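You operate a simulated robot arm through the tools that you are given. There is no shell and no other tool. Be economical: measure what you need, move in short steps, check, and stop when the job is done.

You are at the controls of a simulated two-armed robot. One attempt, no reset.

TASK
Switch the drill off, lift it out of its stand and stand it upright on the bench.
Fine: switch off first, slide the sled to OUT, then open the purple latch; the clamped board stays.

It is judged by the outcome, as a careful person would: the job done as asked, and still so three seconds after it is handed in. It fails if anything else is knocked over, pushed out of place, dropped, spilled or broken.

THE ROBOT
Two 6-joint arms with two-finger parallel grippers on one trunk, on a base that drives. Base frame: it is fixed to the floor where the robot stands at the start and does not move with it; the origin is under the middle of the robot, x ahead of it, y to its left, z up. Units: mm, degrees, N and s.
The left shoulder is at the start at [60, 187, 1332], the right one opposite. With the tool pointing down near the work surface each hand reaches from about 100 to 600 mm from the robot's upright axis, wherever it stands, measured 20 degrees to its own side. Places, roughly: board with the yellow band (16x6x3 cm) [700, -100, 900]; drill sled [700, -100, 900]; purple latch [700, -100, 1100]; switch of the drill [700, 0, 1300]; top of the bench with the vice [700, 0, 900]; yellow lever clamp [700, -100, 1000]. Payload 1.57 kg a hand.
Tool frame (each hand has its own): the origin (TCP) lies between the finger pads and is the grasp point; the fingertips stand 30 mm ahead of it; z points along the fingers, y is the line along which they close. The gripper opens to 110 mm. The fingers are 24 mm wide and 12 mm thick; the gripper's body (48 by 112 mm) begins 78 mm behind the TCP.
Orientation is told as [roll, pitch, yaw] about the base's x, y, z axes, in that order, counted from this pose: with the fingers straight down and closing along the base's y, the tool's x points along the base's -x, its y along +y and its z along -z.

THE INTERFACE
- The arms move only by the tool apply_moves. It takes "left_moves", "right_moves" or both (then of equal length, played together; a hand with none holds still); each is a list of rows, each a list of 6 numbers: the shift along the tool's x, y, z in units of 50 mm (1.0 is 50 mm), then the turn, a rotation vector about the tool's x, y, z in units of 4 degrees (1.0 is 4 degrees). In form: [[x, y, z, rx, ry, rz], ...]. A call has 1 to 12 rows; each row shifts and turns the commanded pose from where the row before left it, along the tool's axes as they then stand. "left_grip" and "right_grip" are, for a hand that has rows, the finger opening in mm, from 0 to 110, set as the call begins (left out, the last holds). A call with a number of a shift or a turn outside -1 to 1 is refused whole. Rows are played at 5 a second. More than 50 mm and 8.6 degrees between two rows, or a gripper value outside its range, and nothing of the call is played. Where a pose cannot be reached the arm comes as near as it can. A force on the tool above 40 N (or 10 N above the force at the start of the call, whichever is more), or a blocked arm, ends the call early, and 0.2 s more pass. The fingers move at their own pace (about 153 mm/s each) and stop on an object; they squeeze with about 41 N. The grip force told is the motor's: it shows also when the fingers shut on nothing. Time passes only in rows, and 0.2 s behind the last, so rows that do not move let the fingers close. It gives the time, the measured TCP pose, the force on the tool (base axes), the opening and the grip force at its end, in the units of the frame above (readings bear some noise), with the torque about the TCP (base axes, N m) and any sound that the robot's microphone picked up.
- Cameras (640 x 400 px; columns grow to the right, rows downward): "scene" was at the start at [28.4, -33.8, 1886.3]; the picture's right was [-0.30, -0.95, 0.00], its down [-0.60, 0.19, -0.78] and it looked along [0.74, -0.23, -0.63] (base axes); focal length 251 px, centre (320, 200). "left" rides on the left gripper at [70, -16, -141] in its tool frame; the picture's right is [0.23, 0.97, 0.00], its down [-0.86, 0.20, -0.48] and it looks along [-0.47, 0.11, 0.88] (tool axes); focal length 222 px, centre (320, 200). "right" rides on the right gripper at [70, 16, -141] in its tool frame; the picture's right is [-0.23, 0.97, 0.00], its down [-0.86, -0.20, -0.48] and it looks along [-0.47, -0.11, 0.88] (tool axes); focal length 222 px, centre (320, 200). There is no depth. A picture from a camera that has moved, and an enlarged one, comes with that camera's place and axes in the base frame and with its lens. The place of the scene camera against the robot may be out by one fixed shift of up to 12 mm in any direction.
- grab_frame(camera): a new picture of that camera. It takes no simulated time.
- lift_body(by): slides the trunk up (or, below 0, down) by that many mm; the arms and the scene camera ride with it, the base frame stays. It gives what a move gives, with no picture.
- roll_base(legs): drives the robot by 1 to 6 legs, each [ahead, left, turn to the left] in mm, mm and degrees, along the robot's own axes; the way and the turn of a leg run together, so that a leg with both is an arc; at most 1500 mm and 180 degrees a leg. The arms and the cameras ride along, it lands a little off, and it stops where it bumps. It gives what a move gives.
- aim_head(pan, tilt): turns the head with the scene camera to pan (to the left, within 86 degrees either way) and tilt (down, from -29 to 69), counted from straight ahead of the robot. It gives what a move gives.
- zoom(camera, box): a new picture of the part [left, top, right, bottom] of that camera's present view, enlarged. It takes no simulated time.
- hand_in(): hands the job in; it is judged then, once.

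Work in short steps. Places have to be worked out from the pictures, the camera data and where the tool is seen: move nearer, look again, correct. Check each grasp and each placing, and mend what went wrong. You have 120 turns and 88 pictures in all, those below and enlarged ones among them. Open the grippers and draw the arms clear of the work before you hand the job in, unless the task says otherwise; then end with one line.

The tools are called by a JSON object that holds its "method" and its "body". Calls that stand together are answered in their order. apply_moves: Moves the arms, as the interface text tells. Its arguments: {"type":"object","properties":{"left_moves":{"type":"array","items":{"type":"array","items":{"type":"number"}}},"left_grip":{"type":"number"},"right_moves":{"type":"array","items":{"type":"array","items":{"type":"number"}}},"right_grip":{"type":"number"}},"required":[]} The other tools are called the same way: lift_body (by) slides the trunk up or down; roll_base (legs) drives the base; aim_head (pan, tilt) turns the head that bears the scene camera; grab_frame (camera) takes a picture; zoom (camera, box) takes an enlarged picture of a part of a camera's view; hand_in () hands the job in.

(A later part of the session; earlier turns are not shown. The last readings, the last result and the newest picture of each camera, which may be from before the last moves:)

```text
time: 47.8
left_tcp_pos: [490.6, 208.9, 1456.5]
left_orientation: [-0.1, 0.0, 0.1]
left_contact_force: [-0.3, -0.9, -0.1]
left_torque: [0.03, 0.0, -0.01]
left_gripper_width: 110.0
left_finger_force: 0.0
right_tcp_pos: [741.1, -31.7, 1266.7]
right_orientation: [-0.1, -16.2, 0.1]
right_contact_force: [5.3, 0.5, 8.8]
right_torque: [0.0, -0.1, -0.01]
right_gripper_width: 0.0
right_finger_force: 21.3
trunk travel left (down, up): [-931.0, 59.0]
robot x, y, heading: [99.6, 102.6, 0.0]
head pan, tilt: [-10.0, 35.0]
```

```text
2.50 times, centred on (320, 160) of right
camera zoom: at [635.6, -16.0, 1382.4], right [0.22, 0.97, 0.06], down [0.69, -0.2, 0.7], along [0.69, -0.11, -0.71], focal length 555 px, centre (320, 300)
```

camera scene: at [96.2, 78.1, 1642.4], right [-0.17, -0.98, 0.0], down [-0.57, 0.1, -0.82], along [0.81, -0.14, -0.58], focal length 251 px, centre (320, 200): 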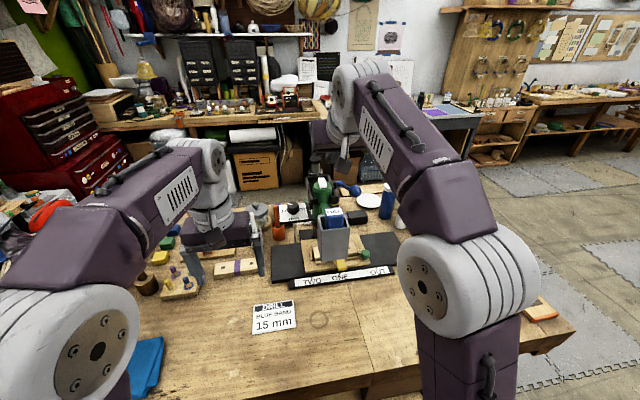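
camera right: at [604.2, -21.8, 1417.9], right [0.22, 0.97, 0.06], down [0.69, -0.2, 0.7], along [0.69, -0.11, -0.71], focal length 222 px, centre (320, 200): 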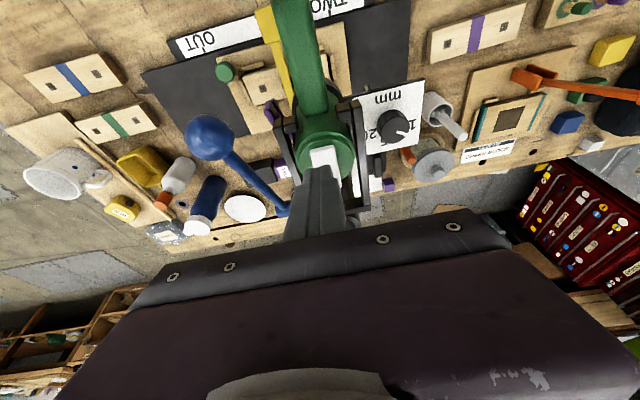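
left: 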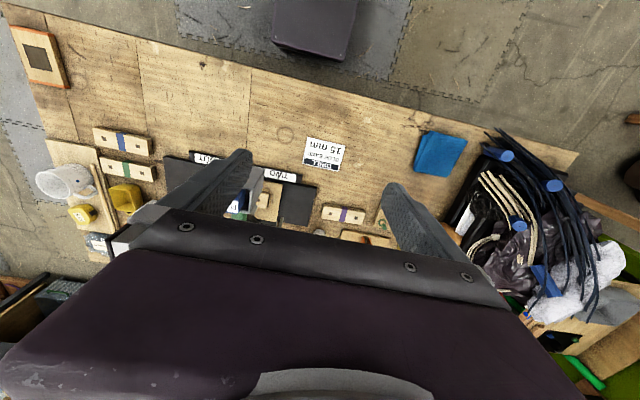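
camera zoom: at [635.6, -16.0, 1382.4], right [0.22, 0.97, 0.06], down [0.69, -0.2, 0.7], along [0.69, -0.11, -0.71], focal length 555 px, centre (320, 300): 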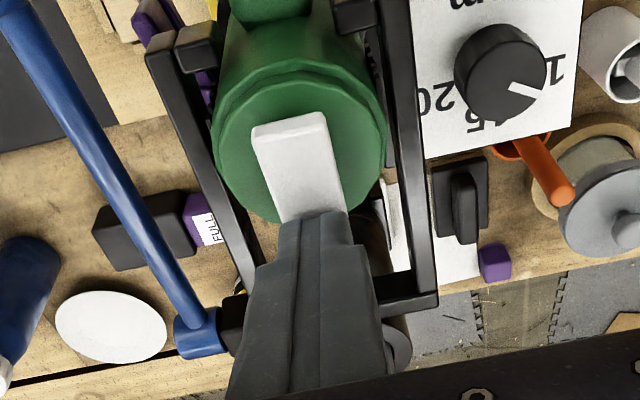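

The near end appears to have risen; I lift off and compare.

{"method": "apply_moves", "body": {"right_moves": [[-0.16, 0, -0.58, 0, 0, 0], [-0.16, 0, -0.58, 0, 0, 0], [0, 0, 0, 0, 0, 0], [0, 0, 0, 0, 0, 0]]}}

{"method": "zoom", "body": {"camera": "right", "box": [240, 80, 400, 240]}}

{"method": "zoom", "body": {"camera": "scene", "box": [290, 180, 390, 280]}}

```text
time: 48.8
left_tcp_pos: [490.3, 208.7, 1456.1]
left_orientation: [0.1, 0.0, 0.1]
left_contact_force: [1.0, 0.5, 0.6]
left_torque: [-0.01, -0.03, -0.01]
left_gripper_width: 110.0
left_finger_force: 0.1
right_tcp_pos: [740.4, -34.5, 1326.6]
right_orientation: [0.0, -16.0, 0.1]
right_contact_force: [-0.7, 0.5, 0.2]
right_torque: [-0.01, -0.01, -0.02]
right_gripper_width: 0.2
right_finger_force: 21.1
trunk travel left (down, up): [-931.0, 59.0]
robot x, y, heading: [93.7, 102.9, 0.1]
head pan, tilt: [-10.0, 35.0]
```

```text
2.50 times, centred on (320, 160) of right
camera zoom: at [634.4, -17.2, 1443.5], right [0.22, 0.97, 0.06], down [0.69, -0.2, 0.7], along [0.69, -0.11, -0.72], focal length 555 px, centre (320, 300)
```

zoom: 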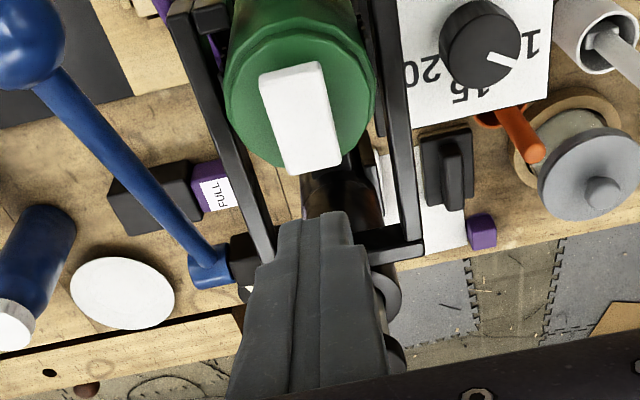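

```text
4.00 times, centred on (340, 230) of scene
camera zoom: at [132.8, 78.1, 1862.5], right [-0.17, -0.98, 0.0], down [-0.57, 0.1, -0.82], along [0.81, -0.14, -0.57], focal length 1003 px, centre (240, 80)
```

zoom: 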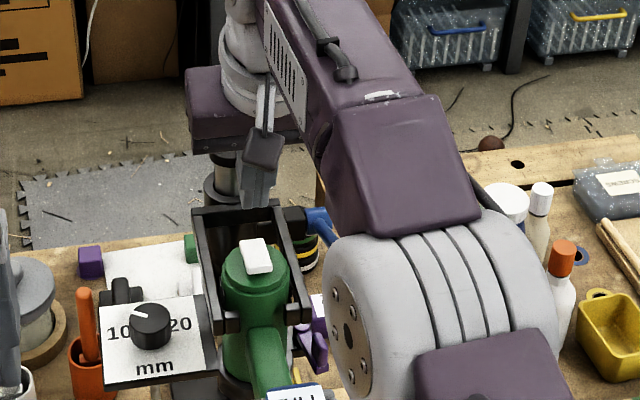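

I enlarge the switch from the scene camera to judge its tilt.

{"method": "zoom", "body": {"camera": "scene", "box": [340, 230, 370, 260]}}

```text
13.33 times, centred on (355, 245) of scene
camera zoom: at [132.8, 78.1, 1862.5], right [-0.17, -0.98, 0.0], down [-0.57, 0.1, -0.82], along [0.81, -0.14, -0.57], focal length 3345 px, centre (-147, -400)
```

zoom: 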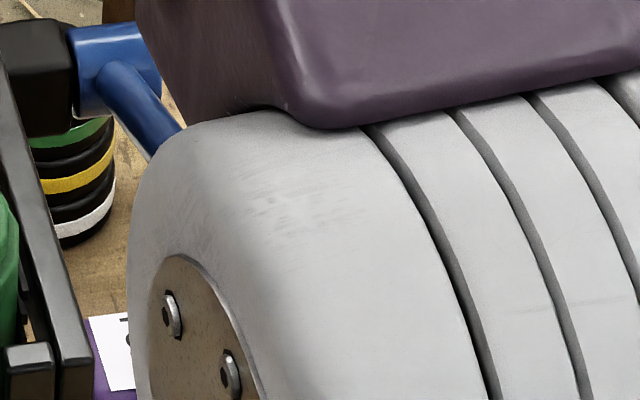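

{"method": "zoom", "body": {"camera": "scene", "box": [310, 232, 338, 256]}}

```text
16.00 times, centred on (324, 244) of scene
camera zoom: at [132.8, 78.1, 1862.5], right [-0.17, -0.98, 0.0], down [-0.57, 0.1, -0.82], along [0.81, -0.14, -0.57], focal length 4014 px, centre (256, -504)
```

zoom: 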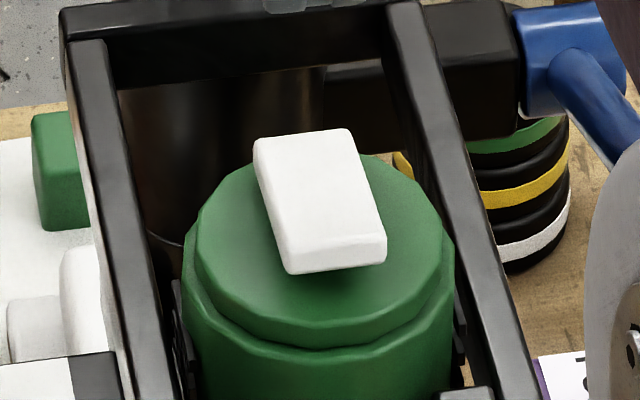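

The near end now shows its end face and a shadow underneath, as if toggled. I check with the left hand camera from the other side.

{"method": "grab_frame", "body": {"camera": "left"}}

```text
51 pictures are left
camera left: at [421.1, 191.0, 1599.1], right [-0.23, 0.97, 0.0], down [0.85, 0.2, 0.48], along [0.47, 0.11, -0.88], focal length 222 px, centre (320, 200)
```

left: 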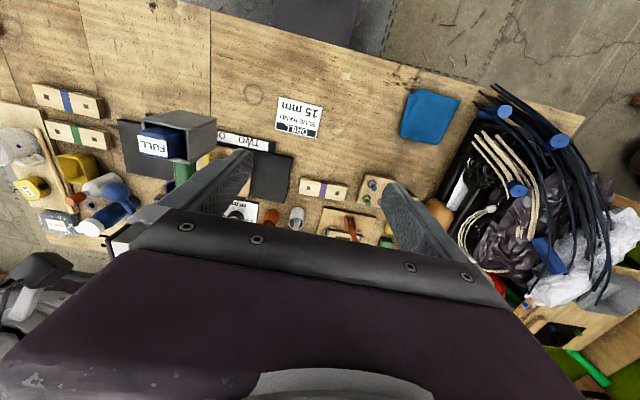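

The views don't settle it. I pull the right hand back and re-aim it to get a close side view from the front-right, which I also need for the latch.

{"method": "apply_moves", "body": {"right_moves": [[0.917, -0.4, -0.43, 0, 0, 0], [0.917, -0.4, -0.43, 0, 0, 0], [0.917, -0.4, -0.43, 0, 0, 0], [0, 0, 0, 0, -1, 0], [0, 0, 0, 0, -1, 0], [0, 0, 0, 0, -1, 0], [0, 0, 0, 0, -1, 0], [0, 0, 0, 0, -1, 0], [0, 0, 0, 0, -1, 0], [0, 0, 0, 0, -1, 0]]}}

{"method": "apply_moves", "body": {"right_moves": [[0, -0.5, 0, -0.695, 0, -0.72], [0, -0.5, 0, -0.695, 0, -0.72], [0, -0.5, 0, -0.695, 0, -0.72], [0, -0.5, 0, -0.695, 0, -0.72], [0, 0, 0, -0.695, 0, -0.72], [0, 0, 0, -0.695, 0, -0.72], [0, 0, 0, -0.695, 0, -0.72], [0, 0, 0, -0.695, 0, -0.72], [0, 0, 0, -0.695, 0, -0.72], [0, 0, 0, -0.695, 0, -0.72]]}}

{"method": "grab_frame", "body": {"camera": "right"}}

```text
refused: row 1 steps farther than a row can; nothing moved
```

```text
time: 51.0
left_tcp_pos: [491.7, 208.2, 1457.5]
left_orientation: [0.0, -0.1, 0.1]
left_contact_force: [-0.2, -0.5, -0.5]
left_torque: [0.01, 0.02, -0.01]
left_gripper_width: 109.9
left_finger_force: 0.0
right_tcp_pos: [695.7, -127.7, 1304.5]
right_orientation: [18.8, -20.8, 29.8]
right_contact_force: [0.0, 1.0, 0.3]
right_torque: [-0.01, 0.06, 0.0]
right_gripper_width: 0.0
right_finger_force: 20.9
right hand out of reach, approached as far as the arm can: row 3, 4, 6, 7, 8, 9, 10
trunk travel left (down, up): [-931.0, 59.0]
robot x, y, heading: [99.7, 104.5, 0.1]
head pan, tilt: [-10.0, 35.0]
```

```text
50 pictures are left
camera right: at [611.8, -210.4, 1409.1], right [-0.37, 0.85, 0.37], down [0.74, 0.03, 0.67], along [0.56, 0.53, -0.64], focal length 222 px, centre (320, 200)
```

right: 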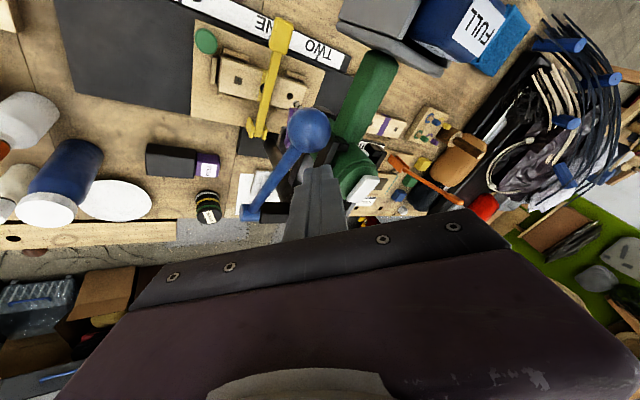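

The first call was refused (step too long) but the second ran; forces show no contact. The switch is visible from the right here, so I zoom.

{"method": "zoom", "body": {"camera": "right", "box": [325, 140, 405, 220]}}

```text
5.00 times, centred on (365, 180) of right
camera zoom: at [611.8, -210.4, 1409.1], right [-0.37, 0.85, 0.37], down [0.74, 0.03, 0.67], along [0.56, 0.53, -0.64], focal length 1111 px, centre (95, 300)
```

zoom: 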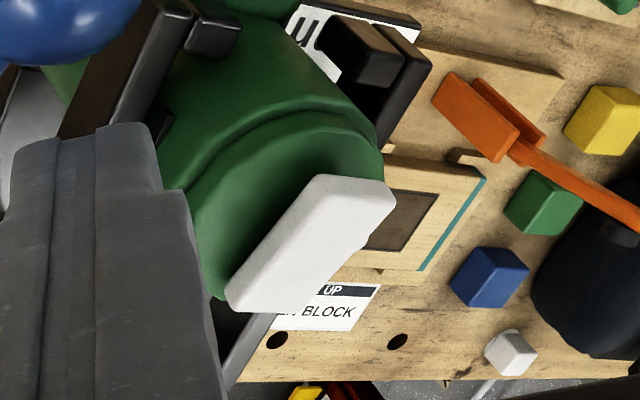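

The geometry shows the near end now up by about 17° (before, the far end was up about 12°), so the switch has toggled. Now for the sled: I lift the hand, draw it back past the lever ball, and undo the rotation.

{"method": "apply_moves", "body": {"right_moves": [[-0.285, 0.24, -0.71, 0, 0, 0], [0.65, 0.19, -0.34, 0, 0, 0], [0.65, 0.19, -0.34, 0, 0, 0], [0.65, 0.19, -0.34, 0, 0, 0], [0.65, 0.19, -0.34, 0, 0, 0], [0, 0, 0, 0.695, 0, 0.72], [0, 0, 0, 0.695, 0, 0.72], [0, 0, 0, 0.695, 0, 0.72], [0, 0, 0, 0.695, 0, 0.72], [0, 0, 0, 0.695, 0, 0.72], [0, 0, 0, 0.695, 0, 0.72], [0, 0, 0, 0.695, 0, 0.72]]}}

```text
time: 53.6
left_tcp_pos: [491.3, 209.0, 1457.7]
left_orientation: [0.0, 0.1, 0.2]
left_contact_force: [-0.5, 0.3, 0.4]
left_torque: [0.02, -0.01, 0.0]
left_gripper_width: 110.0
left_finger_force: 0.1
right_tcp_pos: [707.7, -165.4, 1374.3]
right_orientation: [5.8, -16.3, 9.1]
right_contact_force: [0.5, -0.6, 0.3]
right_torque: [0.02, -0.01, -0.01]
right_gripper_width: 0.0
right_finger_force: 21.1
right hand out of reach, approached as far as the arm can: row 1, 2, 3, 4, 5, 6, 7, 8, 9, 10, 11, 12
trunk travel left (down, up): [-931.0, 59.0]
robot x, y, heading: [99.7, 99.5, 0.1]
head pan, tilt: [-10.0, 35.0]
```

The commanded pose lies beyond reach, so I finish the derotation and move back further in x.

{"method": "apply_moves", "body": {"right_moves": [[0.9, 0, -0.26, 0.3, 0, 0.3], [0.9, 0, -0.26, 0.6, 0, 0.6], [0.9, 0, -0.26, 0.6, 0, 0.6], [0, 0, 0, 0.585, 0, 0.66]]}}

```text
time: 54.6
left_tcp_pos: [489.9, 208.4, 1457.6]
left_orientation: [0.1, 0.0, 0.0]
left_contact_force: [0.3, -0.3, -0.5]
left_torque: [-0.01, 0.0, 0.01]
left_gripper_width: 109.9
left_finger_force: 0.0
right_tcp_pos: [703.2, -185.6, 1398.7]
right_orientation: [-0.1, -15.9, 0.0]
right_contact_force: [0.8, 0.4, 0.1]
right_torque: [0.0, 0.01, -0.01]
right_gripper_width: 0.0
right_finger_force: 21.2
right hand out of reach, approached as far as the arm can: row 1, 2, 3, 4
trunk travel left (down, up): [-931.0, 59.0]
robot x, y, heading: [99.0, 104.3, 0.3]
head pan, tilt: [-10.0, 35.0]
```

{"method": "apply_moves", "body": {"right_moves": [[0.276, 0, 0.96, 0, 0, 0], [0.276, 0, 0.96, 0, 0, 0]]}}

{"method": "grab_frame", "body": {"camera": "scene"}}

```text
time: 55.2
left_tcp_pos: [492.3, 208.0, 1454.6]
left_orientation: [0.1, 0.2, 0.2]
left_contact_force: [-0.9, -0.2, 0.0]
left_torque: [0.0, 0.04, -0.01]
left_gripper_width: 110.0
left_finger_force: 0.1
right_tcp_pos: [734.6, -190.8, 1316.1]
right_orientation: [0.0, -15.8, 0.1]
right_contact_force: [-0.1, -0.6, -0.7]
right_torque: [0.04, 0.03, 0.01]
right_gripper_width: 0.0
right_finger_force: 21.2
right hand out of reach, approached as far as the arm can: row 1, 2
trunk travel left (down, up): [-931.0, 59.0]
robot x, y, heading: [102.1, 98.6, 0.2]
head pan, tilt: [-10.0, 35.0]
```

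```text
48 pictures are left
camera scene: at [135.2, 77.5, 1862.5], right [-0.17, -0.98, 0.0], down [-0.57, 0.1, -0.82], along [0.81, -0.14, -0.57], focal length 251 px, centre (320, 200)
```

scene: 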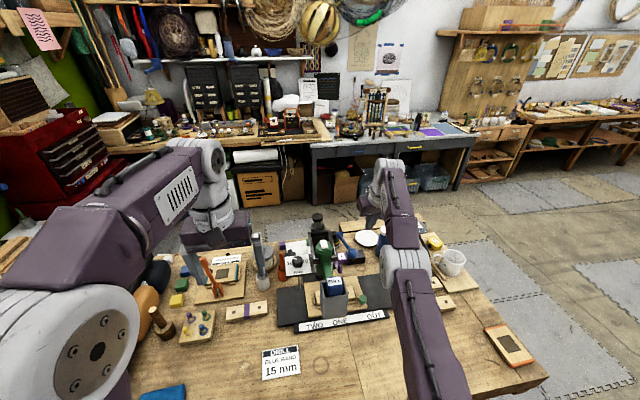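

I test which way the command lies by stepping back 140 mm in x.

{"method": "apply_moves", "body": {"right_moves": [[0.9, 0, -0.26, 0, 0, 0], [0.9, 0, -0.26, 0, 0, 0], [0.9, 0, -0.26, 0, 0, 0]]}}

```text
time: 56.0
left_tcp_pos: [491.4, 208.2, 1456.5]
left_orientation: [0.0, 0.0, 0.1]
left_contact_force: [1.1, -0.2, -0.6]
left_torque: [0.0, -0.01, 0.0]
left_gripper_width: 110.1
left_finger_force: 0.1
right_tcp_pos: [724.6, -204.5, 1338.6]
right_orientation: [0.0, -16.0, 0.1]
right_contact_force: [-0.3, -0.3, -0.5]
right_torque: [0.0, -0.03, -0.03]
right_gripper_width: 0.3
right_finger_force: 21.7
right hand out of reach, approached as far as the arm can: row 1, 2, 3
trunk travel left (down, up): [-931.0, 59.0]
robot x, y, heading: [100.4, 104.1, 0.0]
head pan, tilt: [-10.0, 35.0]
```

The command is still far out. I continue back; the hand is in the safe region, high and right of the drill.

{"method": "apply_moves", "body": {"right_moves": [[0.9, 0, -0.26, 0, 0, 0], [0.9, 0, -0.26, 0, 0, 0], [0.9, 0, -0.26, 0, 0, 0], [0.9, 0, -0.26, 0, 0, 0]]}}

```text
time: 57.0
left_tcp_pos: [491.2, 207.7, 1457.1]
left_orientation: [0.0, -0.1, 0.1]
left_contact_force: [0.1, 0.0, 0.2]
left_torque: [-0.02, -0.03, -0.04]
left_gripper_width: 110.1
left_finger_force: 0.1
right_tcp_pos: [713.5, -216.4, 1355.6]
right_orientation: [-0.1, -15.9, 0.2]
right_contact_force: [0.4, 1.1, -1.0]
right_torque: [0.03, -0.05, 0.0]
right_gripper_width: 0.0
right_finger_force: 21.4
right hand out of reach, approached as far as the arm can: row 1, 2, 3, 4
trunk travel left (down, up): [-931.0, 59.0]
robot x, y, heading: [97.3, 100.4, 0.2]
head pan, tilt: [-10.0, 35.0]
```

It behaves like a stretched-elbow singularity. I try pitching the hand, which pulls the wrist in.

{"method": "apply_moves", "body": {"right_moves": [[0.3, 0, 0, 0, -1, 0], [0.3, 0, 0, 0, -1, 0], [0.3, 0, 0, 0, -1, 0], [0.3, 0, 0, 0, -1, 0], [0.3, 0, 0, 0, -1, 0], [0.3, 0, 0, 0, -1, 0], [0.3, 0, 0, 0, -1, 0]]}}

```text
time: 58.6
left_tcp_pos: [492.6, 208.0, 1456.3]
left_orientation: [0.0, -0.1, 0.1]
left_contact_force: [0.5, 0.3, 0.8]
left_torque: [0.02, 0.02, -0.01]
left_gripper_width: 109.9
left_finger_force: 0.1
right_tcp_pos: [789.3, -282.2, 1424.7]
right_orientation: [0.1, -44.0, 0.1]
right_contact_force: [0.4, -0.8, -0.5]
right_torque: [0.02, 0.02, 0.0]
right_gripper_width: 0.2
right_finger_force: 21.3
right hand out of reach, approached as far as the arm can: row 1, 2, 3, 4, 5, 6, 7
trunk travel left (down, up): [-931.0, 59.0]
robot x, y, heading: [97.4, 102.0, 0.2]
head pan, tilt: [-10.0, 35.0]
```

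I try one long retreat in x to find out.

{"method": "apply_moves", "body": {"right_moves": [[0.7, 0, -0.68, 0, 0, 0], [0.7, 0, -0.68, 0, 0, 0], [0.7, 0, -0.68, 0, 0, 0], [0.7, 0, -0.68, 0, 0, 0], [0.7, 0, -0.68, 0, 0, 0], [0.7, 0, -0.68, 0, 0, 0]]}}

```text
time: 60.0
left_tcp_pos: [489.5, 207.9, 1457.2]
left_orientation: [-0.1, -0.2, 0.0]
left_contact_force: [-0.3, -0.3, 0.2]
left_torque: [-0.01, -0.03, -0.02]
left_gripper_width: 110.0
left_finger_force: 0.0
right_tcp_pos: [664.1, -383.2, 1524.4]
right_orientation: [0.2, -43.8, 0.1]
right_contact_force: [-0.1, -0.4, 0.8]
right_torque: [0.0, 0.0, 0.02]
right_gripper_width: 0.3
right_finger_force: 21.6
right hand out of reach, approached as far as the arm can: row 1, 2, 3, 4, 5, 6
trunk travel left (down, up): [-931.0, 59.0]
robot x, y, heading: [98.0, 95.6, 0.0]
head pan, tilt: [-10.0, 35.0]
```

The command turns out to be far out up-right; I bring it in: back, down and to the left.

{"method": "apply_moves", "body": {"right_moves": [[0.8, 0.5, 0, 0, 0, 0], [0.8, 0.5, 0, 0, 0, 0], [0.8, 0.5, 0, 0, 0, 0], [0.8, 0.5, 0, 0, 0, 0]]}}

```text
time: 61.0
left_tcp_pos: [491.2, 209.2, 1456.5]
left_orientation: [0.0, 0.0, 0.0]
left_contact_force: [0.1, 0.1, 0.0]
left_torque: [-0.03, 0.02, 0.02]
left_gripper_width: 110.0
left_finger_force: 0.1
right_tcp_pos: [666.1, -382.7, 1523.0]
right_orientation: [0.1, -43.9, 0.1]
right_contact_force: [0.3, 0.8, -0.2]
right_torque: [0.01, -0.03, 0.05]
right_gripper_width: 0.0
right_finger_force: 21.0
right hand out of reach, approached as far as the arm can: row 1, 2, 3, 4
trunk travel left (down, up): [-931.0, 59.0]
robot x, y, heading: [98.7, 103.6, 0.1]
head pan, tilt: [-10.0, 35.0]
```

No change means I moved the command exactly radially inward. I keep on along the same line.

{"method": "apply_moves", "body": {"right_moves": [[0.8, 0.5, 0, 0, 0, 0], [0.8, 0.5, 0, 0, 0, 0], [0.8, 0.5, 0, 0, 0, 0], [0.8, 0.5, 0, 0, 0, 0], [0.8, 0.5, 0, 0, 0, 0], [0.8, 0.5, 0, 0, 0, 0]]}}

```text
time: 62.4
left_tcp_pos: [490.9, 207.8, 1456.5]
left_orientation: [0.0, 0.0, 0.1]
left_contact_force: [0.5, -0.1, -0.3]
left_torque: [-0.01, -0.01, 0.01]
left_gripper_width: 110.2
left_finger_force: 0.0
right_tcp_pos: [666.2, -383.0, 1524.3]
right_orientation: [0.0, -43.9, 0.1]
right_contact_force: [0.4, 0.9, 0.3]
right_torque: [-0.01, 0.01, 0.02]
right_gripper_width: 0.0
right_finger_force: 20.9
right hand out of reach, approached as far as the arm can: row 1, 2, 3, 4, 5, 6
trunk travel left (down, up): [-931.0, 59.0]
robot x, y, heading: [102.0, 101.5, 0.0]
head pan, tilt: [-10.0, 35.0]
```

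The hand doesn't respond to inward commands. I look at how the arm stands.

{"method": "aim_head", "body": {"pan": -30, "tilt": 30}}

{"method": "grab_frame", "body": {"camera": "scene"}}

```text
time: 63.2
left_tcp_pos: [490.8, 208.2, 1457.9]
left_orientation: [0.0, -0.1, 0.1]
left_contact_force: [0.6, -0.6, -0.1]
left_torque: [0.0, 0.0, -0.03]
left_gripper_width: 110.2
left_finger_force: 0.1
right_tcp_pos: [666.0, -382.2, 1524.3]
right_orientation: [0.2, -43.9, 0.1]
right_contact_force: [0.5, 0.6, -0.5]
right_torque: [0.0, -0.02, 0.03]
right_gripper_width: 0.0
right_finger_force: 21.2
trunk travel left (down, up): [-931.0, 59.0]
robot x, y, heading: [100.2, 100.8, 0.1]
head pan, tilt: [-30.0, 30.0]
```

```text
47 pictures are left
camera scene: at [124.4, 48.3, 1870.2], right [-0.5, -0.87, 0.0], down [-0.43, 0.25, -0.87], along [0.75, -0.43, -0.5], focal length 251 px, centre (320, 200)
```

scene: 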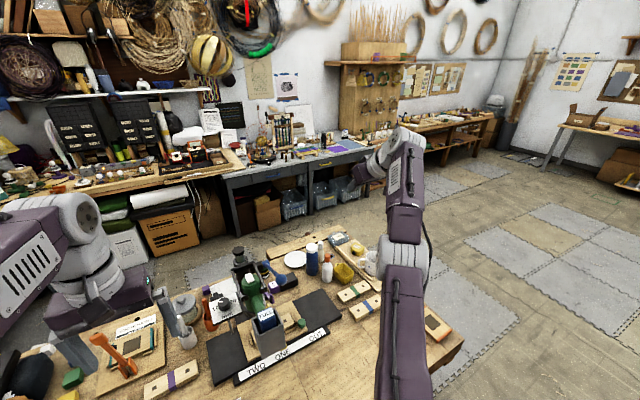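

The arm is exactly straight (singular). A move straight down combines tangential and inward motion and may bend the elbow; the area below is clear well past z 1200.

{"method": "apply_moves", "body": {"right_moves": [[0.69, 0, 0.72, 0, 0, 0], [0.69, 0, 0.72, 0, 0, 0], [0.69, 0, 0.72, 0, 0, 0], [0.69, 0, 0.72, 0, 0, 0], [0.69, 0, 0.72, 0, 0, 0]]}}

```text
time: 64.4
left_tcp_pos: [491.7, 206.7, 1456.0]
left_orientation: [0.1, 0.0, 0.1]
left_contact_force: [0.4, 0.0, 0.3]
left_torque: [0.01, 0.01, -0.01]
left_gripper_width: 109.9
left_finger_force: 0.1
right_tcp_pos: [728.3, -439.7, 1306.5]
right_orientation: [0.0, -44.1, -0.1]
right_contact_force: [0.8, 0.2, -0.2]
right_torque: [0.03, -0.03, -0.01]
right_gripper_width: 0.0
right_finger_force: 22.1
right hand out of reach, approached as far as the arm can: row 1, 2, 3, 4, 5
trunk travel left (down, up): [-931.0, 59.0]
robot x, y, heading: [98.6, 101.8, 0.2]
head pan, tilt: [-30.0, 30.0]
```

Still straight, on the reach sphere. I try an inward-plus-upward command, the other bending sense.

{"method": "apply_moves", "body": {"right_moves": [[0.13, 0.54, -0.81, 0, 0, 0], [0.13, 0.54, -0.81, 0, 0, 0], [0.13, 0.54, -0.81, 0, 0, 0], [0.13, 0.54, -0.81, 0, 0, 0], [0.13, 0.54, -0.81, 0, 0, 0]]}}

```text
time: 65.6
left_tcp_pos: [488.7, 209.5, 1455.6]
left_orientation: [0.0, -0.1, 0.2]
left_contact_force: [0.4, -1.0, -0.6]
left_torque: [0.0, -0.01, 0.02]
left_gripper_width: 110.1
left_finger_force: 0.1
right_tcp_pos: [675.8, -400.9, 1487.7]
right_orientation: [0.0, -44.0, 0.1]
right_contact_force: [-0.6, 0.4, -0.1]
right_torque: [0.01, 0.0, 0.02]
right_gripper_width: 0.0
right_finger_force: 21.9
right hand out of reach, approached as far as the arm can: row 1, 2, 3, 4, 5
trunk travel left (down, up): [-931.0, 59.0]
robot x, y, heading: [98.0, 103.7, 0.1]
head pan, tilt: [-30.0, 30.0]
```

I'll use the wrist limit: pitching the hand back toward the robot should force the forearm to bend at the elbow.

{"method": "apply_moves", "body": {"right_moves": [[0, 0, 0, 0, 1, 0], [0, 0, 0, 0, 1, 0], [0, 0, 0, 0, 1, 0], [0, 0, 0, 0, 1, 0], [0, 0, 0, 0, 1, 0], [0, 0, 0, 0, 1, 0], [0, 0, 0, 0, 1, 0], [0, 0, 0, 0, 1, 0], [0, 0, 0, 0, 1, 0], [0, 0, 0, 0, 1, 0], [0, 0, 0, 0, 1, 0], [0, 0, 0, 0, 1, 0]]}}

```text
time: 68.2
left_tcp_pos: [490.8, 208.9, 1457.2]
left_orientation: [0.0, 0.0, 0.0]
left_contact_force: [-0.2, 0.0, 0.5]
left_torque: [0.01, 0.01, -0.01]
left_gripper_width: 110.4
left_finger_force: 0.1
right_tcp_pos: [549.8, -335.8, 1413.2]
right_orientation: [0.0, 3.9, 0.2]
right_contact_force: [0.2, -0.5, 0.3]
right_torque: [0.0, 0.0, -0.04]
right_gripper_width: 0.1
right_finger_force: 21.5
right hand out of reach, approached as far as the arm can: row 1, 2, 3, 4, 5, 6, 7, 8, 9, 10, 11, 12
trunk travel left (down, up): [-931.0, 59.0]
robot x, y, heading: [98.9, 100.5, -0.1]
head pan, tilt: [-30.0, 30.0]
```

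{"method": "apply_moves", "body": {"right_moves": [[0, 0, 0, 0, 1, 0], [0, 0, 0, 0, 1, 0], [0, 0, 0, 0, 1, 0], [0, 0, 0, 0, 1, 0], [0, 0, 0, 0, 1, 0], [0, 0, 0, 0, 1, 0], [0, 0, 0, 0, 1, 0], [0, 0, 0, 0, 1, 0], [0, 0, 0, 0, 1, 0], [0, 0, 0, 0, 1, 0]]}}

```text
time: 70.4
left_tcp_pos: [491.1, 208.8, 1457.1]
left_orientation: [0.0, 0.0, 0.0]
left_contact_force: [-0.2, -0.3, 0.4]
left_torque: [0.01, 0.01, -0.04]
left_gripper_width: 109.7
left_finger_force: 0.3
right_tcp_pos: [551.6, -336.4, 1414.0]
right_orientation: [0.0, 3.9, 0.1]
right_contact_force: [1.6, -1.1, 0.2]
right_torque: [0.01, 0.02, 0.01]
right_gripper_width: 0.2
right_finger_force: 21.5
right hand out of reach, approached as far as the arm can: row 1, 2, 3, 4, 5, 6, 7, 8, 9, 10
trunk travel left (down, up): [-931.0, 59.0]
robot x, y, heading: [97.5, 103.6, -0.3]
head pan, tilt: [-30.0, 30.0]
```

Now at the wrist limit. I command down and back from here.

{"method": "apply_moves", "body": {"right_moves": [[0.5, 0, 0.8, 0, 0, 0], [0.5, 0, 0.8, 0, 0, 0], [0.5, 0, 0.8, 0, 0, 0]]}}

```text
time: 71.2
left_tcp_pos: [491.6, 207.0, 1456.5]
left_orientation: [0.1, -0.1, 0.1]
left_contact_force: [-0.3, -0.2, 0.5]
left_torque: [-0.01, 0.01, -0.02]
left_gripper_width: 110.1
left_finger_force: 0.1
right_tcp_pos: [465.5, -338.4, 1298.3]
right_orientation: [-0.1, 3.8, 0.1]
right_contact_force: [0.0, 0.4, 0.1]
right_torque: [-0.01, 0.0, 0.01]
right_gripper_width: 0.2
right_finger_force: 21.4
trunk travel left (down, up): [-931.0, 59.0]
robot x, y, heading: [98.2, 100.3, 0.3]
head pan, tilt: [-30.0, 30.0]
```

Unstuck; lesson: avoid full stretch and stop when reach is flagged. Next I pitch to -28° and shift left, towards the sled knob at about (697, -190, 945).

{"method": "apply_moves", "body": {"right_moves": [[0, 0.36, 0, 0, -1, 0], [0, 0.36, 0, 0, -1, 0], [0, 0.36, 0, 0, -1, 0], [0, 0.36, 0, 0, -1, 0], [0, 0.36, 0, 0, -1, 0], [0, 0.36, 0, 0, -1, 0], [0, 0.36, 0, 0, -1, 0], [0, 0.36, 0, 0, -1, 0]], "right_grip": 60}}

```text
time: 73.0
left_tcp_pos: [490.0, 208.5, 1456.7]
left_orientation: [0.0, -0.1, 0.1]
left_contact_force: [-0.1, 0.0, -0.4]
left_torque: [0.01, -0.03, 0.01]
left_gripper_width: 110.3
left_finger_force: 0.0
right_tcp_pos: [466.0, -191.8, 1298.4]
right_orientation: [-0.2, -28.2, 0.1]
right_contact_force: [0.1, -0.1, 1.0]
right_torque: [0.0, 0.03, 0.0]
right_gripper_width: 59.8
right_finger_force: 0.1
trunk travel left (down, up): [-931.0, 59.0]
robot x, y, heading: [97.5, 97.0, 0.1]
head pan, tilt: [-30.0, 30.0]
```

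Reached exactly. I descend along the tool axis to a hover in front of and above the knob and look.

{"method": "apply_moves", "body": {"right_moves": [[-0.16, 0, 0.85, 0, 0, 0], [-0.16, 0, 0.85, 0, 0, 0], [-0.16, 0, 0.85, 0, 0, 0], [-0.16, 0, 0.85, 0, 0, 0], [-0.16, 0, 0.85, 0, 0, 0]]}}

{"method": "grab_frame", "body": {"camera": "right"}}

```text
time: 74.2
left_tcp_pos: [494.2, 206.6, 1456.8]
left_orientation: [-0.1, 0.0, 0.0]
left_contact_force: [0.8, 0.6, -0.4]
left_torque: [0.0, -0.02, 0.0]
left_gripper_width: 110.0
left_finger_force: 0.1
right_tcp_pos: [606.4, -193.2, 1127.4]
right_orientation: [0.0, -28.0, 0.2]
right_contact_force: [-0.6, 0.0, 0.3]
right_torque: [0.03, 0.02, 0.0]
right_gripper_width: 60.0
right_finger_force: 0.0
trunk travel left (down, up): [-931.0, 59.0]
robot x, y, heading: [103.1, 102.1, 0.2]
head pan, tilt: [-30.0, 30.0]
```

```text
46 pictures are left
camera right: at [477.8, -176.9, 1219.9], right [0.2, 0.97, 0.11], down [0.53, -0.2, 0.82], along [0.82, -0.11, -0.56], focal length 222 px, centre (320, 200)
```

right: 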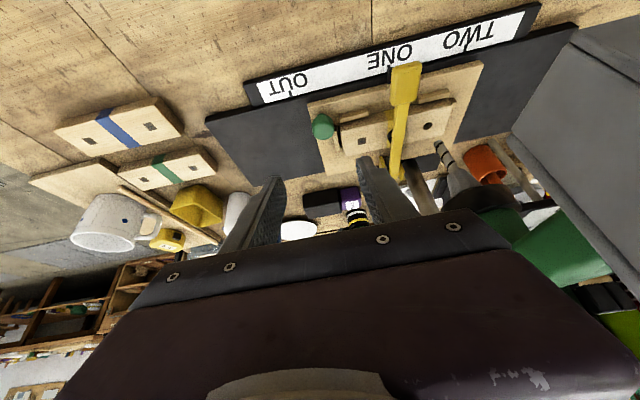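

The knob is at about (692, -187, 945) by this view. I enlarge it for its shape and the sled surroundings.

{"method": "zoom", "body": {"camera": "right", "box": [270, 50, 470, 200]}}

```text
2.67 times, centred on (370, 125) of right
camera zoom: at [477.8, -176.9, 1219.9], right [0.2, 0.97, 0.11], down [0.53, -0.2, 0.82], along [0.82, -0.11, -0.56], focal length 592 px, centre (187, 400)
```

zoom: 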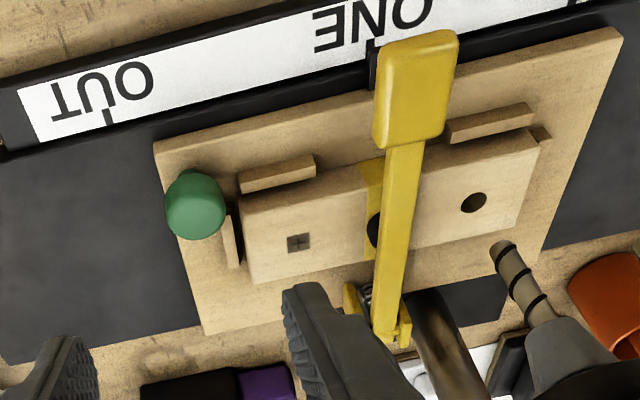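

Knob is ~33 mm wide; a low rail lies ~13 mm to its left, so I'll grip only its upper half. I advance along the tool axis to just short of it.

{"method": "apply_moves", "body": {"right_moves": [[0, 0.03, 0.8, 0, 0, 0], [0, 0.03, 0.8, 0, 0, 0], [0, 0.03, 0.8, 0, 0, 0], [0, 0.03, 0.5, 0, 0, 0]], "right_grip": 52}}

{"method": "zoom", "body": {"camera": "right", "box": [240, 80, 440, 240]}}

```text
time: 75.2
left_tcp_pos: [490.4, 208.3, 1457.4]
left_orientation: [0.0, 0.0, 0.1]
left_contact_force: [0.4, -0.6, -0.6]
left_torque: [0.03, -0.01, -0.01]
left_gripper_width: 109.9
left_finger_force: 0.0
right_tcp_pos: [671.5, -186.7, 1000.7]
right_orientation: [0.0, -28.0, 0.1]
right_contact_force: [-0.4, 0.2, -0.1]
right_torque: [-0.01, 0.0, -0.03]
right_gripper_width: 51.9
right_finger_force: 0.1
trunk travel left (down, up): [-931.0, 59.0]
robot x, y, heading: [94.1, 101.8, 0.3]
head pan, tilt: [-30.0, 30.0]
```

```text
2.50 times, centred on (340, 160) of right
camera zoom: at [543.1, -170.0, 1092.9], right [0.2, 0.97, 0.11], down [0.53, -0.2, 0.82], along [0.82, -0.11, -0.56], focal length 555 px, centre (270, 300)
```

zoom: 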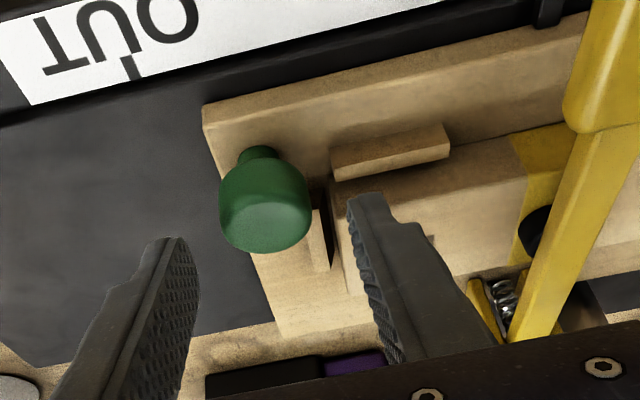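

Aligned: the knob (≈694, -188, 948) is centred between the fingers. I go the last 36 mm and close.

{"method": "apply_moves", "body": {"right_moves": [[-0.04, 0, 0.37, 0, 0, 0], [-0.04, 0, 0.38, 0, 0, 0]]}}

{"method": "apply_moves", "body": {"right_moves": [[0, 0, 0, 0, 0, 0], [0, 0, 0, 0, 0, 0], [0, 0, 0, 0, 0, 0]], "right_grip": 15}}

{"method": "zoom", "body": {"camera": "right", "box": [240, 80, 440, 240]}}

```text
time: 75.8
left_tcp_pos: [489.4, 208.1, 1457.5]
left_orientation: [0.0, -0.1, 0.2]
left_contact_force: [-0.4, 1.7, -0.5]
left_torque: [0.01, -0.02, 0.03]
left_gripper_width: 110.1
left_finger_force: 0.1
right_tcp_pos: [684.6, -187.1, 983.1]
right_orientation: [-0.2, -28.2, 0.5]
right_contact_force: [-1.3, 0.6, -0.5]
right_torque: [0.02, 0.02, 0.01]
right_gripper_width: 52.0
right_finger_force: 0.1
trunk travel left (down, up): [-931.0, 59.0]
robot x, y, heading: [98.1, 102.0, 0.1]
head pan, tilt: [-30.0, 30.0]
stopped in row 2 (right hand): the force on the tool passed its limit at 60 N (the readings are from after the stop); the commanded pose is now the measured one
```

```text
time: 76.5
left_tcp_pos: [489.3, 208.8, 1457.5]
left_orientation: [0.0, -0.1, 0.1]
left_contact_force: [0.3, -0.2, -0.5]
left_torque: [0.03, -0.02, 0.0]
left_gripper_width: 109.7
left_finger_force: 0.0
right_tcp_pos: [683.7, -185.9, 982.7]
right_orientation: [-0.1, -28.3, 0.4]
right_contact_force: [-5.1, 0.4, 6.0]
right_torque: [0.17, 0.37, -0.04]
right_gripper_width: 31.6
right_finger_force: 40.7
trunk travel left (down, up): [-931.0, 59.0]
robot x, y, heading: [100.7, 101.6, -0.2]
head pan, tilt: [-30.0, 30.0]
```

```text
2.50 times, centred on (340, 160) of right
camera zoom: at [556.6, -170.6, 1074.7], right [0.19, 0.98, 0.1], down [0.53, -0.19, 0.83], along [0.83, -0.11, -0.55], focal length 555 px, centre (270, 300)
```

zoom: 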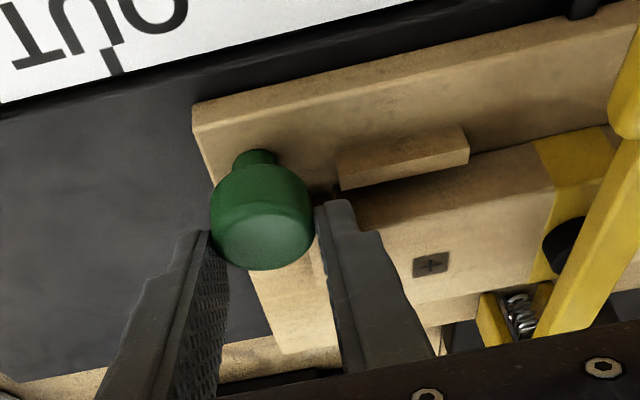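

The finger tapped the board's edge (brief stop), but the knob is now gripped (31.6 mm, 41 N). I lift the tip slightly and slide the sled right 75 mm.

{"method": "apply_moves", "body": {"right_moves": [[0, -0.3, 0, 0, 0, 0], [0, -0.4, 0, 0, 0, 0], [0, -0.4, 0, 0, 0, 0], [0, -0.4, 0, 0, 0, 0]]}}

{"method": "grab_frame", "body": {"camera": "right"}}

```text
time: 77.5
left_tcp_pos: [489.4, 208.5, 1457.4]
left_orientation: [0.0, -0.1, 0.1]
left_contact_force: [-0.2, 0.0, -0.1]
left_torque: [0.01, 0.0, -0.04]
left_gripper_width: 110.2
left_finger_force: 0.1
right_tcp_pos: [685.0, -262.8, 983.1]
right_orientation: [-0.2, -28.2, 0.3]
right_contact_force: [-4.2, 1.4, 8.1]
right_torque: [0.27, 0.9, -0.17]
right_gripper_width: 31.5
right_finger_force: 40.2
trunk travel left (down, up): [-931.0, 59.0]
robot x, y, heading: [99.2, 105.1, 0.1]
head pan, tilt: [-30.0, 30.0]
```

```text
42 pictures are left
camera right: at [556.5, -246.7, 1074.4], right [0.19, 0.98, 0.1], down [0.53, -0.19, 0.83], along [0.83, -0.11, -0.55], focal length 222 px, centre (320, 200)
```

right: 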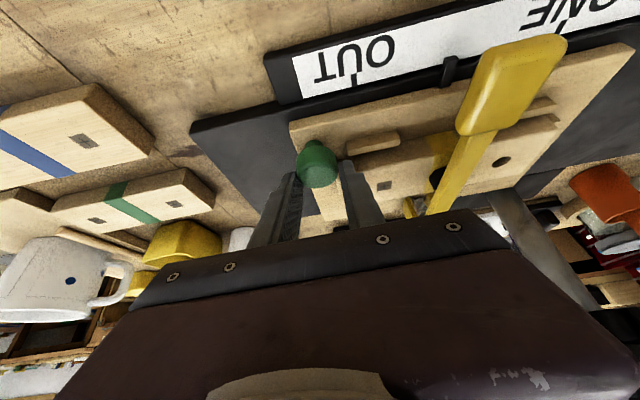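

The sled slides well; the pointer has about 75 mm to go. I move 72 mm more.

{"method": "apply_moves", "body": {"right_moves": [[0, -0.4, 0, 0, 0, 0], [0, -0.4, 0, 0, 0, 0], [0, -0.4, 0, 0, 0, 0], [0, -0.24, 0, 0, 0, 0], [0, 0, 0, 0, 0, 0]]}}

{"method": "zoom", "body": {"camera": "right", "box": [270, 40, 470, 200]}}

```text
time: 78.8
left_tcp_pos: [488.8, 212.8, 1455.1]
left_orientation: [-0.1, 0.1, 0.2]
left_contact_force: [0.4, -0.3, 0.4]
left_torque: [0.01, 0.0, -0.02]
left_gripper_width: 110.2
left_finger_force: 0.0
right_tcp_pos: [684.2, -326.2, 983.3]
right_orientation: [0.0, -27.9, 0.7]
right_contact_force: [-5.1, 24.1, -3.7]
right_torque: [0.17, 1.01, -0.18]
right_gripper_width: 31.6
right_finger_force: 40.8
trunk travel left (down, up): [-931.0, 59.0]
robot x, y, heading: [100.3, 101.3, 0.4]
head pan, tilt: [-30.0, 30.0]
```

```text
2.50 times, centred on (370, 120) of right
camera zoom: at [557.3, -311.8, 1075.4], right [0.19, 0.98, 0.11], down [0.53, -0.19, 0.82], along [0.82, -0.1, -0.56], focal length 555 px, centre (195, 400)
```

zoom: 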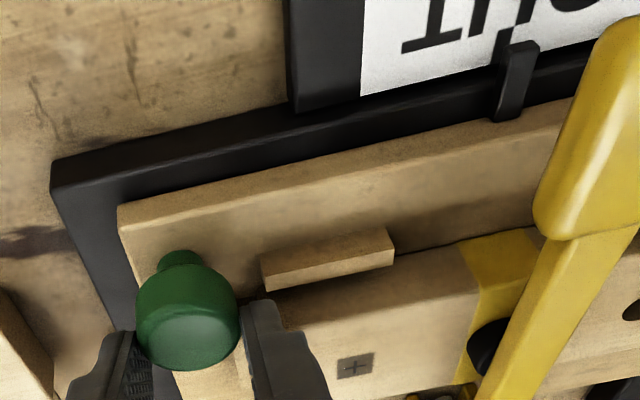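

The sled is at its end stop (24 N) with the pointer at the OUT tick. I relieve the push, open, and withdraw along the tool axis.

{"method": "apply_moves", "body": {"right_moves": [[0, 0.13, 0, 0, 0, 0]]}}

{"method": "apply_moves", "body": {"right_moves": [[0, 0, 0, 0, 0, 0], [0, 0, 0, 0, 0, 0], [0, 0, -0.8, 0, 0, 0], [0, 0, -0.8, 0, 0, 0], [0, 0, -0.8, 0, 0, 0], [0, 0, -0.8, 0, 0, 0]], "right_grip": 52}}

{"method": "grab_frame", "body": {"camera": "right"}}

```text
time: 79.2
left_tcp_pos: [489.6, 208.7, 1457.9]
left_orientation: [0.0, -0.2, -0.1]
left_contact_force: [-0.1, -0.3, -0.2]
left_torque: [-0.01, -0.02, -0.04]
left_gripper_width: 110.1
left_finger_force: 0.1
right_tcp_pos: [684.2, -326.9, 982.7]
right_orientation: [-0.2, -28.2, 0.4]
right_contact_force: [-8.2, 12.1, -4.7]
right_torque: [0.54, 1.06, 0.08]
right_gripper_width: 31.5
right_finger_force: 40.8
trunk travel left (down, up): [-931.0, 59.0]
robot x, y, heading: [97.9, 102.6, -0.1]
head pan, tilt: [-30.0, 30.0]
```

```text
time: 80.5
left_tcp_pos: [489.5, 209.2, 1456.5]
left_orientation: [0.0, -0.1, 0.1]
left_contact_force: [0.8, 0.3, -0.4]
left_torque: [-0.05, -0.02, 0.03]
left_gripper_width: 109.8
left_finger_force: 0.0
right_tcp_pos: [610.7, -326.9, 1124.6]
right_orientation: [-0.2, -28.2, 0.4]
right_contact_force: [0.3, 0.2, 0.4]
right_torque: [-0.03, -0.01, -0.01]
right_gripper_width: 52.0
right_finger_force: 0.1
trunk travel left (down, up): [-931.0, 59.0]
robot x, y, heading: [98.3, 102.5, 0.1]
head pan, tilt: [-30.0, 30.0]
```

```text
40 pictures are left
camera right: at [482.2, -311.4, 1215.7], right [0.19, 0.98, 0.1], down [0.53, -0.19, 0.83], along [0.83, -0.11, -0.55], focal length 222 px, centre (320, 200)
```

right: 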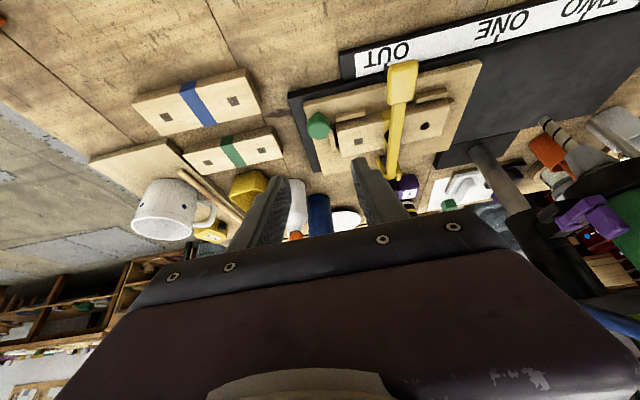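

Sled at OUT and everything else in place. Now I examine the purple latch.

{"method": "zoom", "body": {"camera": "right", "box": [520, 150, 640, 250]}}

```text
4.00 times, centred on (580, 200) of right
camera zoom: at [482.2, -311.4, 1215.7], right [0.19, 0.98, 0.1], down [0.53, -0.19, 0.83], along [0.83, -0.11, -0.55], focal length 888 px, centre (-720, 200)
```

zoom: 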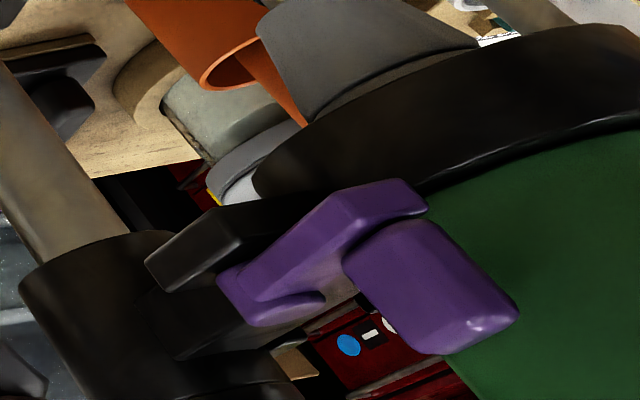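

The tab stands at the robot-side end of the latch arm, which is hinged by the column. I will approach from the front-right, below the lever ball, so I first turn the hand: pitch to -60° and yaw to +45°.

{"method": "apply_moves", "body": {"right_moves": [[0, 0, 0, 0, -1, 0], [0, 0, 0, 0, -1, 0], [0, 0, 0, 0, -1, 0], [0, 0, 0, 0, -1, 0], [0, 0, 0, 0, -1, 0], [0, 0, 0, 0, -1, 0], [0, 0, 0, 0, -1, 0], [0, 0, 0, 0, -1, 0]]}}

```text
time: 82.3
left_tcp_pos: [490.6, 207.1, 1456.5]
left_orientation: [0.0, 0.0, 0.2]
left_contact_force: [0.1, -0.3, -0.4]
left_torque: [0.02, -0.02, 0.02]
left_gripper_width: 110.0
left_finger_force: 0.1
right_tcp_pos: [612.7, -329.0, 1123.9]
right_orientation: [0.2, -60.2, 0.2]
right_contact_force: [-0.1, 0.4, -0.3]
right_torque: [-0.03, 0.0, -0.02]
right_gripper_width: 51.9
right_finger_force: 0.1
trunk travel left (down, up): [-931.0, 59.0]
robot x, y, heading: [101.6, 98.6, 0.2]
head pan, tilt: [-30.0, 30.0]
```

{"method": "apply_moves", "body": {"right_moves": [[0, 0, 0, -0.866, 0, -0.5], [0, 0, 0, -0.866, 0, -0.5], [0, 0, 0, -0.866, 0, -0.5], [0, 0, 0, -0.866, 0, -0.5], [0, 0, 0, -0.866, 0, -0.5], [0, 0, 0, -0.866, 0, -0.5], [0, 0, 0, -0.866, 0, -0.5], [0, 0, 0, -0.866, 0, -0.5], [0, 0, 0, -0.866, 0, -0.5], [0, 0, 0, -0.866, 0, -0.5], [0, 0, 0, -0.866, 0, -0.5]]}}

{"method": "grab_frame", "body": {"camera": "right"}}

```text
time: 84.8
left_tcp_pos: [492.7, 208.2, 1456.7]
left_orientation: [0.0, 0.0, 0.1]
left_contact_force: [-0.3, 0.2, 0.3]
left_torque: [0.03, 0.02, 0.03]
left_gripper_width: 109.9
left_finger_force: 0.1
right_tcp_pos: [612.0, -327.2, 1121.6]
right_orientation: [-0.2, -60.0, 44.7]
right_contact_force: [0.4, 0.8, 0.4]
right_torque: [0.01, 0.02, 0.0]
right_gripper_width: 52.0
right_finger_force: 0.1
trunk travel left (down, up): [-931.0, 59.0]
robot x, y, heading: [98.5, 103.2, -0.0]
head pan, tilt: [-30.0, 30.0]
```

```text
38 pictures are left
camera right: at [487.6, -425.2, 1133.2], right [-0.6, 0.78, 0.19], down [0.15, -0.13, 0.98], along [0.79, 0.62, -0.04], focal length 222 px, centre (320, 200)
```

right: 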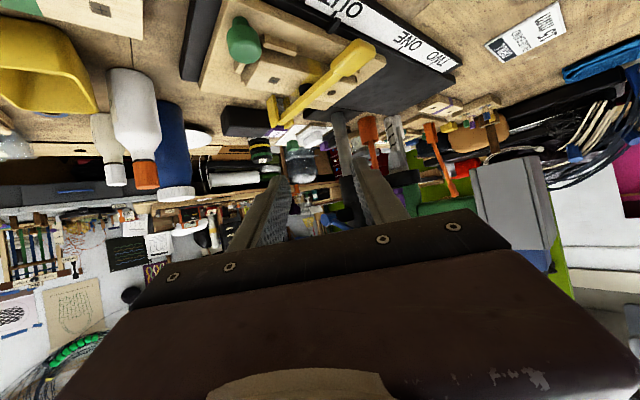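

I move nearer: to about (625, -190, 1185), from where the latch should show clearly.

{"method": "apply_moves", "body": {"right_moves": [[-0.54, 0.44, 0.3, 0, 0, 0], [-0.54, 0.44, 0.3, 0, 0, 0], [-0.54, 0.44, 0.3, 0, 0, 0], [-0.54, 0.44, 0.3, 0, 0, 0]]}}

{"method": "zoom", "body": {"camera": "right", "box": [200, 60, 480, 260]}}

```text
time: 85.8
left_tcp_pos: [490.8, 209.8, 1456.9]
left_orientation: [-0.1, 0.0, 0.1]
left_contact_force: [0.3, 0.2, 0.6]
left_torque: [-0.03, 0.01, 0.0]
left_gripper_width: 110.1
left_finger_force: 0.1
right_tcp_pos: [624.5, -187.2, 1187.3]
right_orientation: [-0.5, -60.1, 44.7]
right_contact_force: [0.4, 0.7, -0.2]
right_torque: [0.01, 0.03, -0.02]
right_gripper_width: 52.2
right_finger_force: 0.0
trunk travel left (down, up): [-931.0, 59.0]
robot x, y, heading: [98.1, 101.5, 0.2]
head pan, tilt: [-30.0, 30.0]
```

```text
2.00 times, centred on (340, 160) of right
camera zoom: at [500.1, -286.0, 1198.6], right [-0.6, 0.78, 0.19], down [0.15, -0.13, 0.98], along [0.79, 0.62, -0.04], focal length 444 px, centre (280, 280)
```

zoom: 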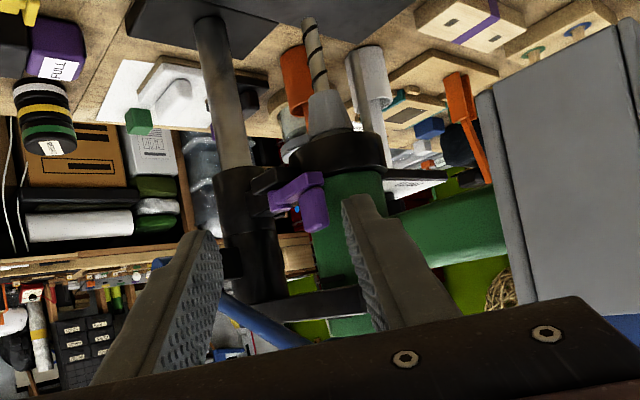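

The tab is at about (702, -92, 1148), agreeing in two views; the pivot is about 45 mm further at +x. I approach to 30 mm short with a 46 mm opening and check.

{"method": "apply_moves", "body": {"right_moves": [[-0.125, 0.0625, 0.568, 0, 0, 0], [-0.125, 0.0625, 0.568, 0, 0, 0], [-0.125, 0.0625, 0.568, 0, 0, 0]], "right_grip": 46}}

{"method": "zoom", "body": {"camera": "right", "box": [230, 100, 430, 240]}}

```text
time: 86.5
left_tcp_pos: [490.9, 208.5, 1456.3]
left_orientation: [0.0, 0.0, 0.1]
left_contact_force: [0.0, 0.3, 0.6]
left_torque: [0.0, 0.01, -0.02]
left_gripper_width: 110.1
left_finger_force: 0.0
right_tcp_pos: [678.5, -124.8, 1161.1]
right_orientation: [-0.5, -60.0, 44.7]
right_contact_force: [0.0, -0.4, -0.2]
right_torque: [-0.04, -0.02, 0.0]
right_gripper_width: 46.1
right_finger_force: 0.0
trunk travel left (down, up): [-931.0, 59.0]
robot x, y, heading: [97.9, 103.2, 0.1]
head pan, tilt: [-30.0, 30.0]
```

```text
2.86 times, centred on (330, 170) of right
camera zoom: at [555.2, -222.0, 1171.1], right [-0.6, 0.78, 0.19], down [0.15, -0.13, 0.98], along [0.79, 0.62, -0.04], focal length 635 px, centre (291, 286)
```

zoom: 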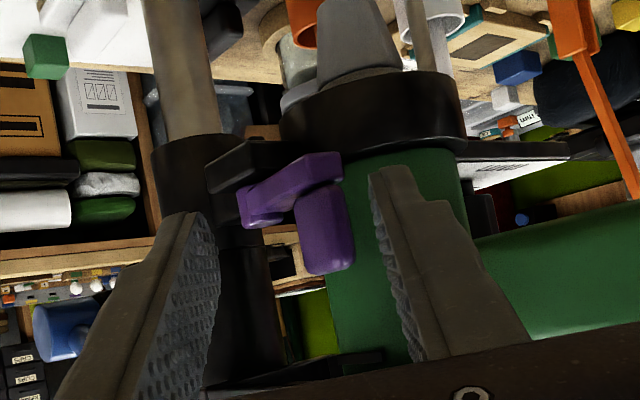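

The tab sits about 9 mm toward the inner finger. I shift by 8 mm, advance 22 mm so the tips pass the tab, then close.

{"method": "apply_moves", "body": {"right_moves": [[0, 0.16, 0.1, 0, 0, 0], [0, 0, 0.34, 0, 0, 0]]}}

{"method": "zoom", "body": {"camera": "right", "box": [230, 100, 430, 240]}}

```text
time: 87.2
left_tcp_pos: [492.3, 208.6, 1456.7]
left_orientation: [0.0, 0.0, 0.1]
left_contact_force: [0.2, -1.0, -0.3]
left_torque: [0.04, 0.01, 0.0]
left_gripper_width: 109.7
left_finger_force: 0.0
right_tcp_pos: [689.0, -105.8, 1147.4]
right_orientation: [-0.3, -59.9, 44.7]
right_contact_force: [0.0, -0.4, 0.9]
right_torque: [-0.02, -0.04, 0.03]
right_gripper_width: 46.2
right_finger_force: 0.1
trunk travel left (down, up): [-931.0, 59.0]
robot x, y, heading: [98.4, 100.8, 0.0]
head pan, tilt: [-30.0, 30.0]
```

```text
2.86 times, centred on (330, 170) of right
camera zoom: at [564.3, -204.0, 1159.5], right [-0.6, 0.78, 0.19], down [0.15, -0.13, 0.98], along [0.79, 0.62, -0.04], focal length 635 px, centre (291, 286)
```

zoom: 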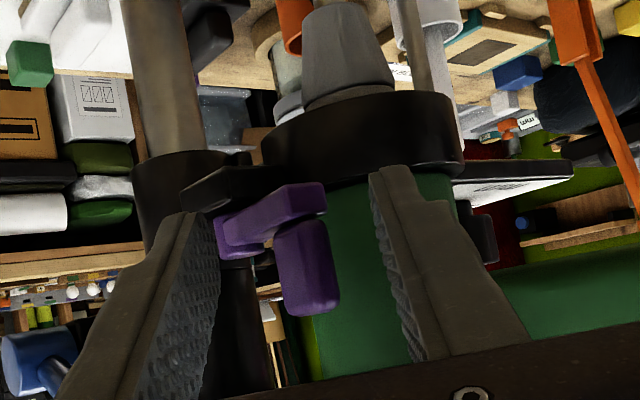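

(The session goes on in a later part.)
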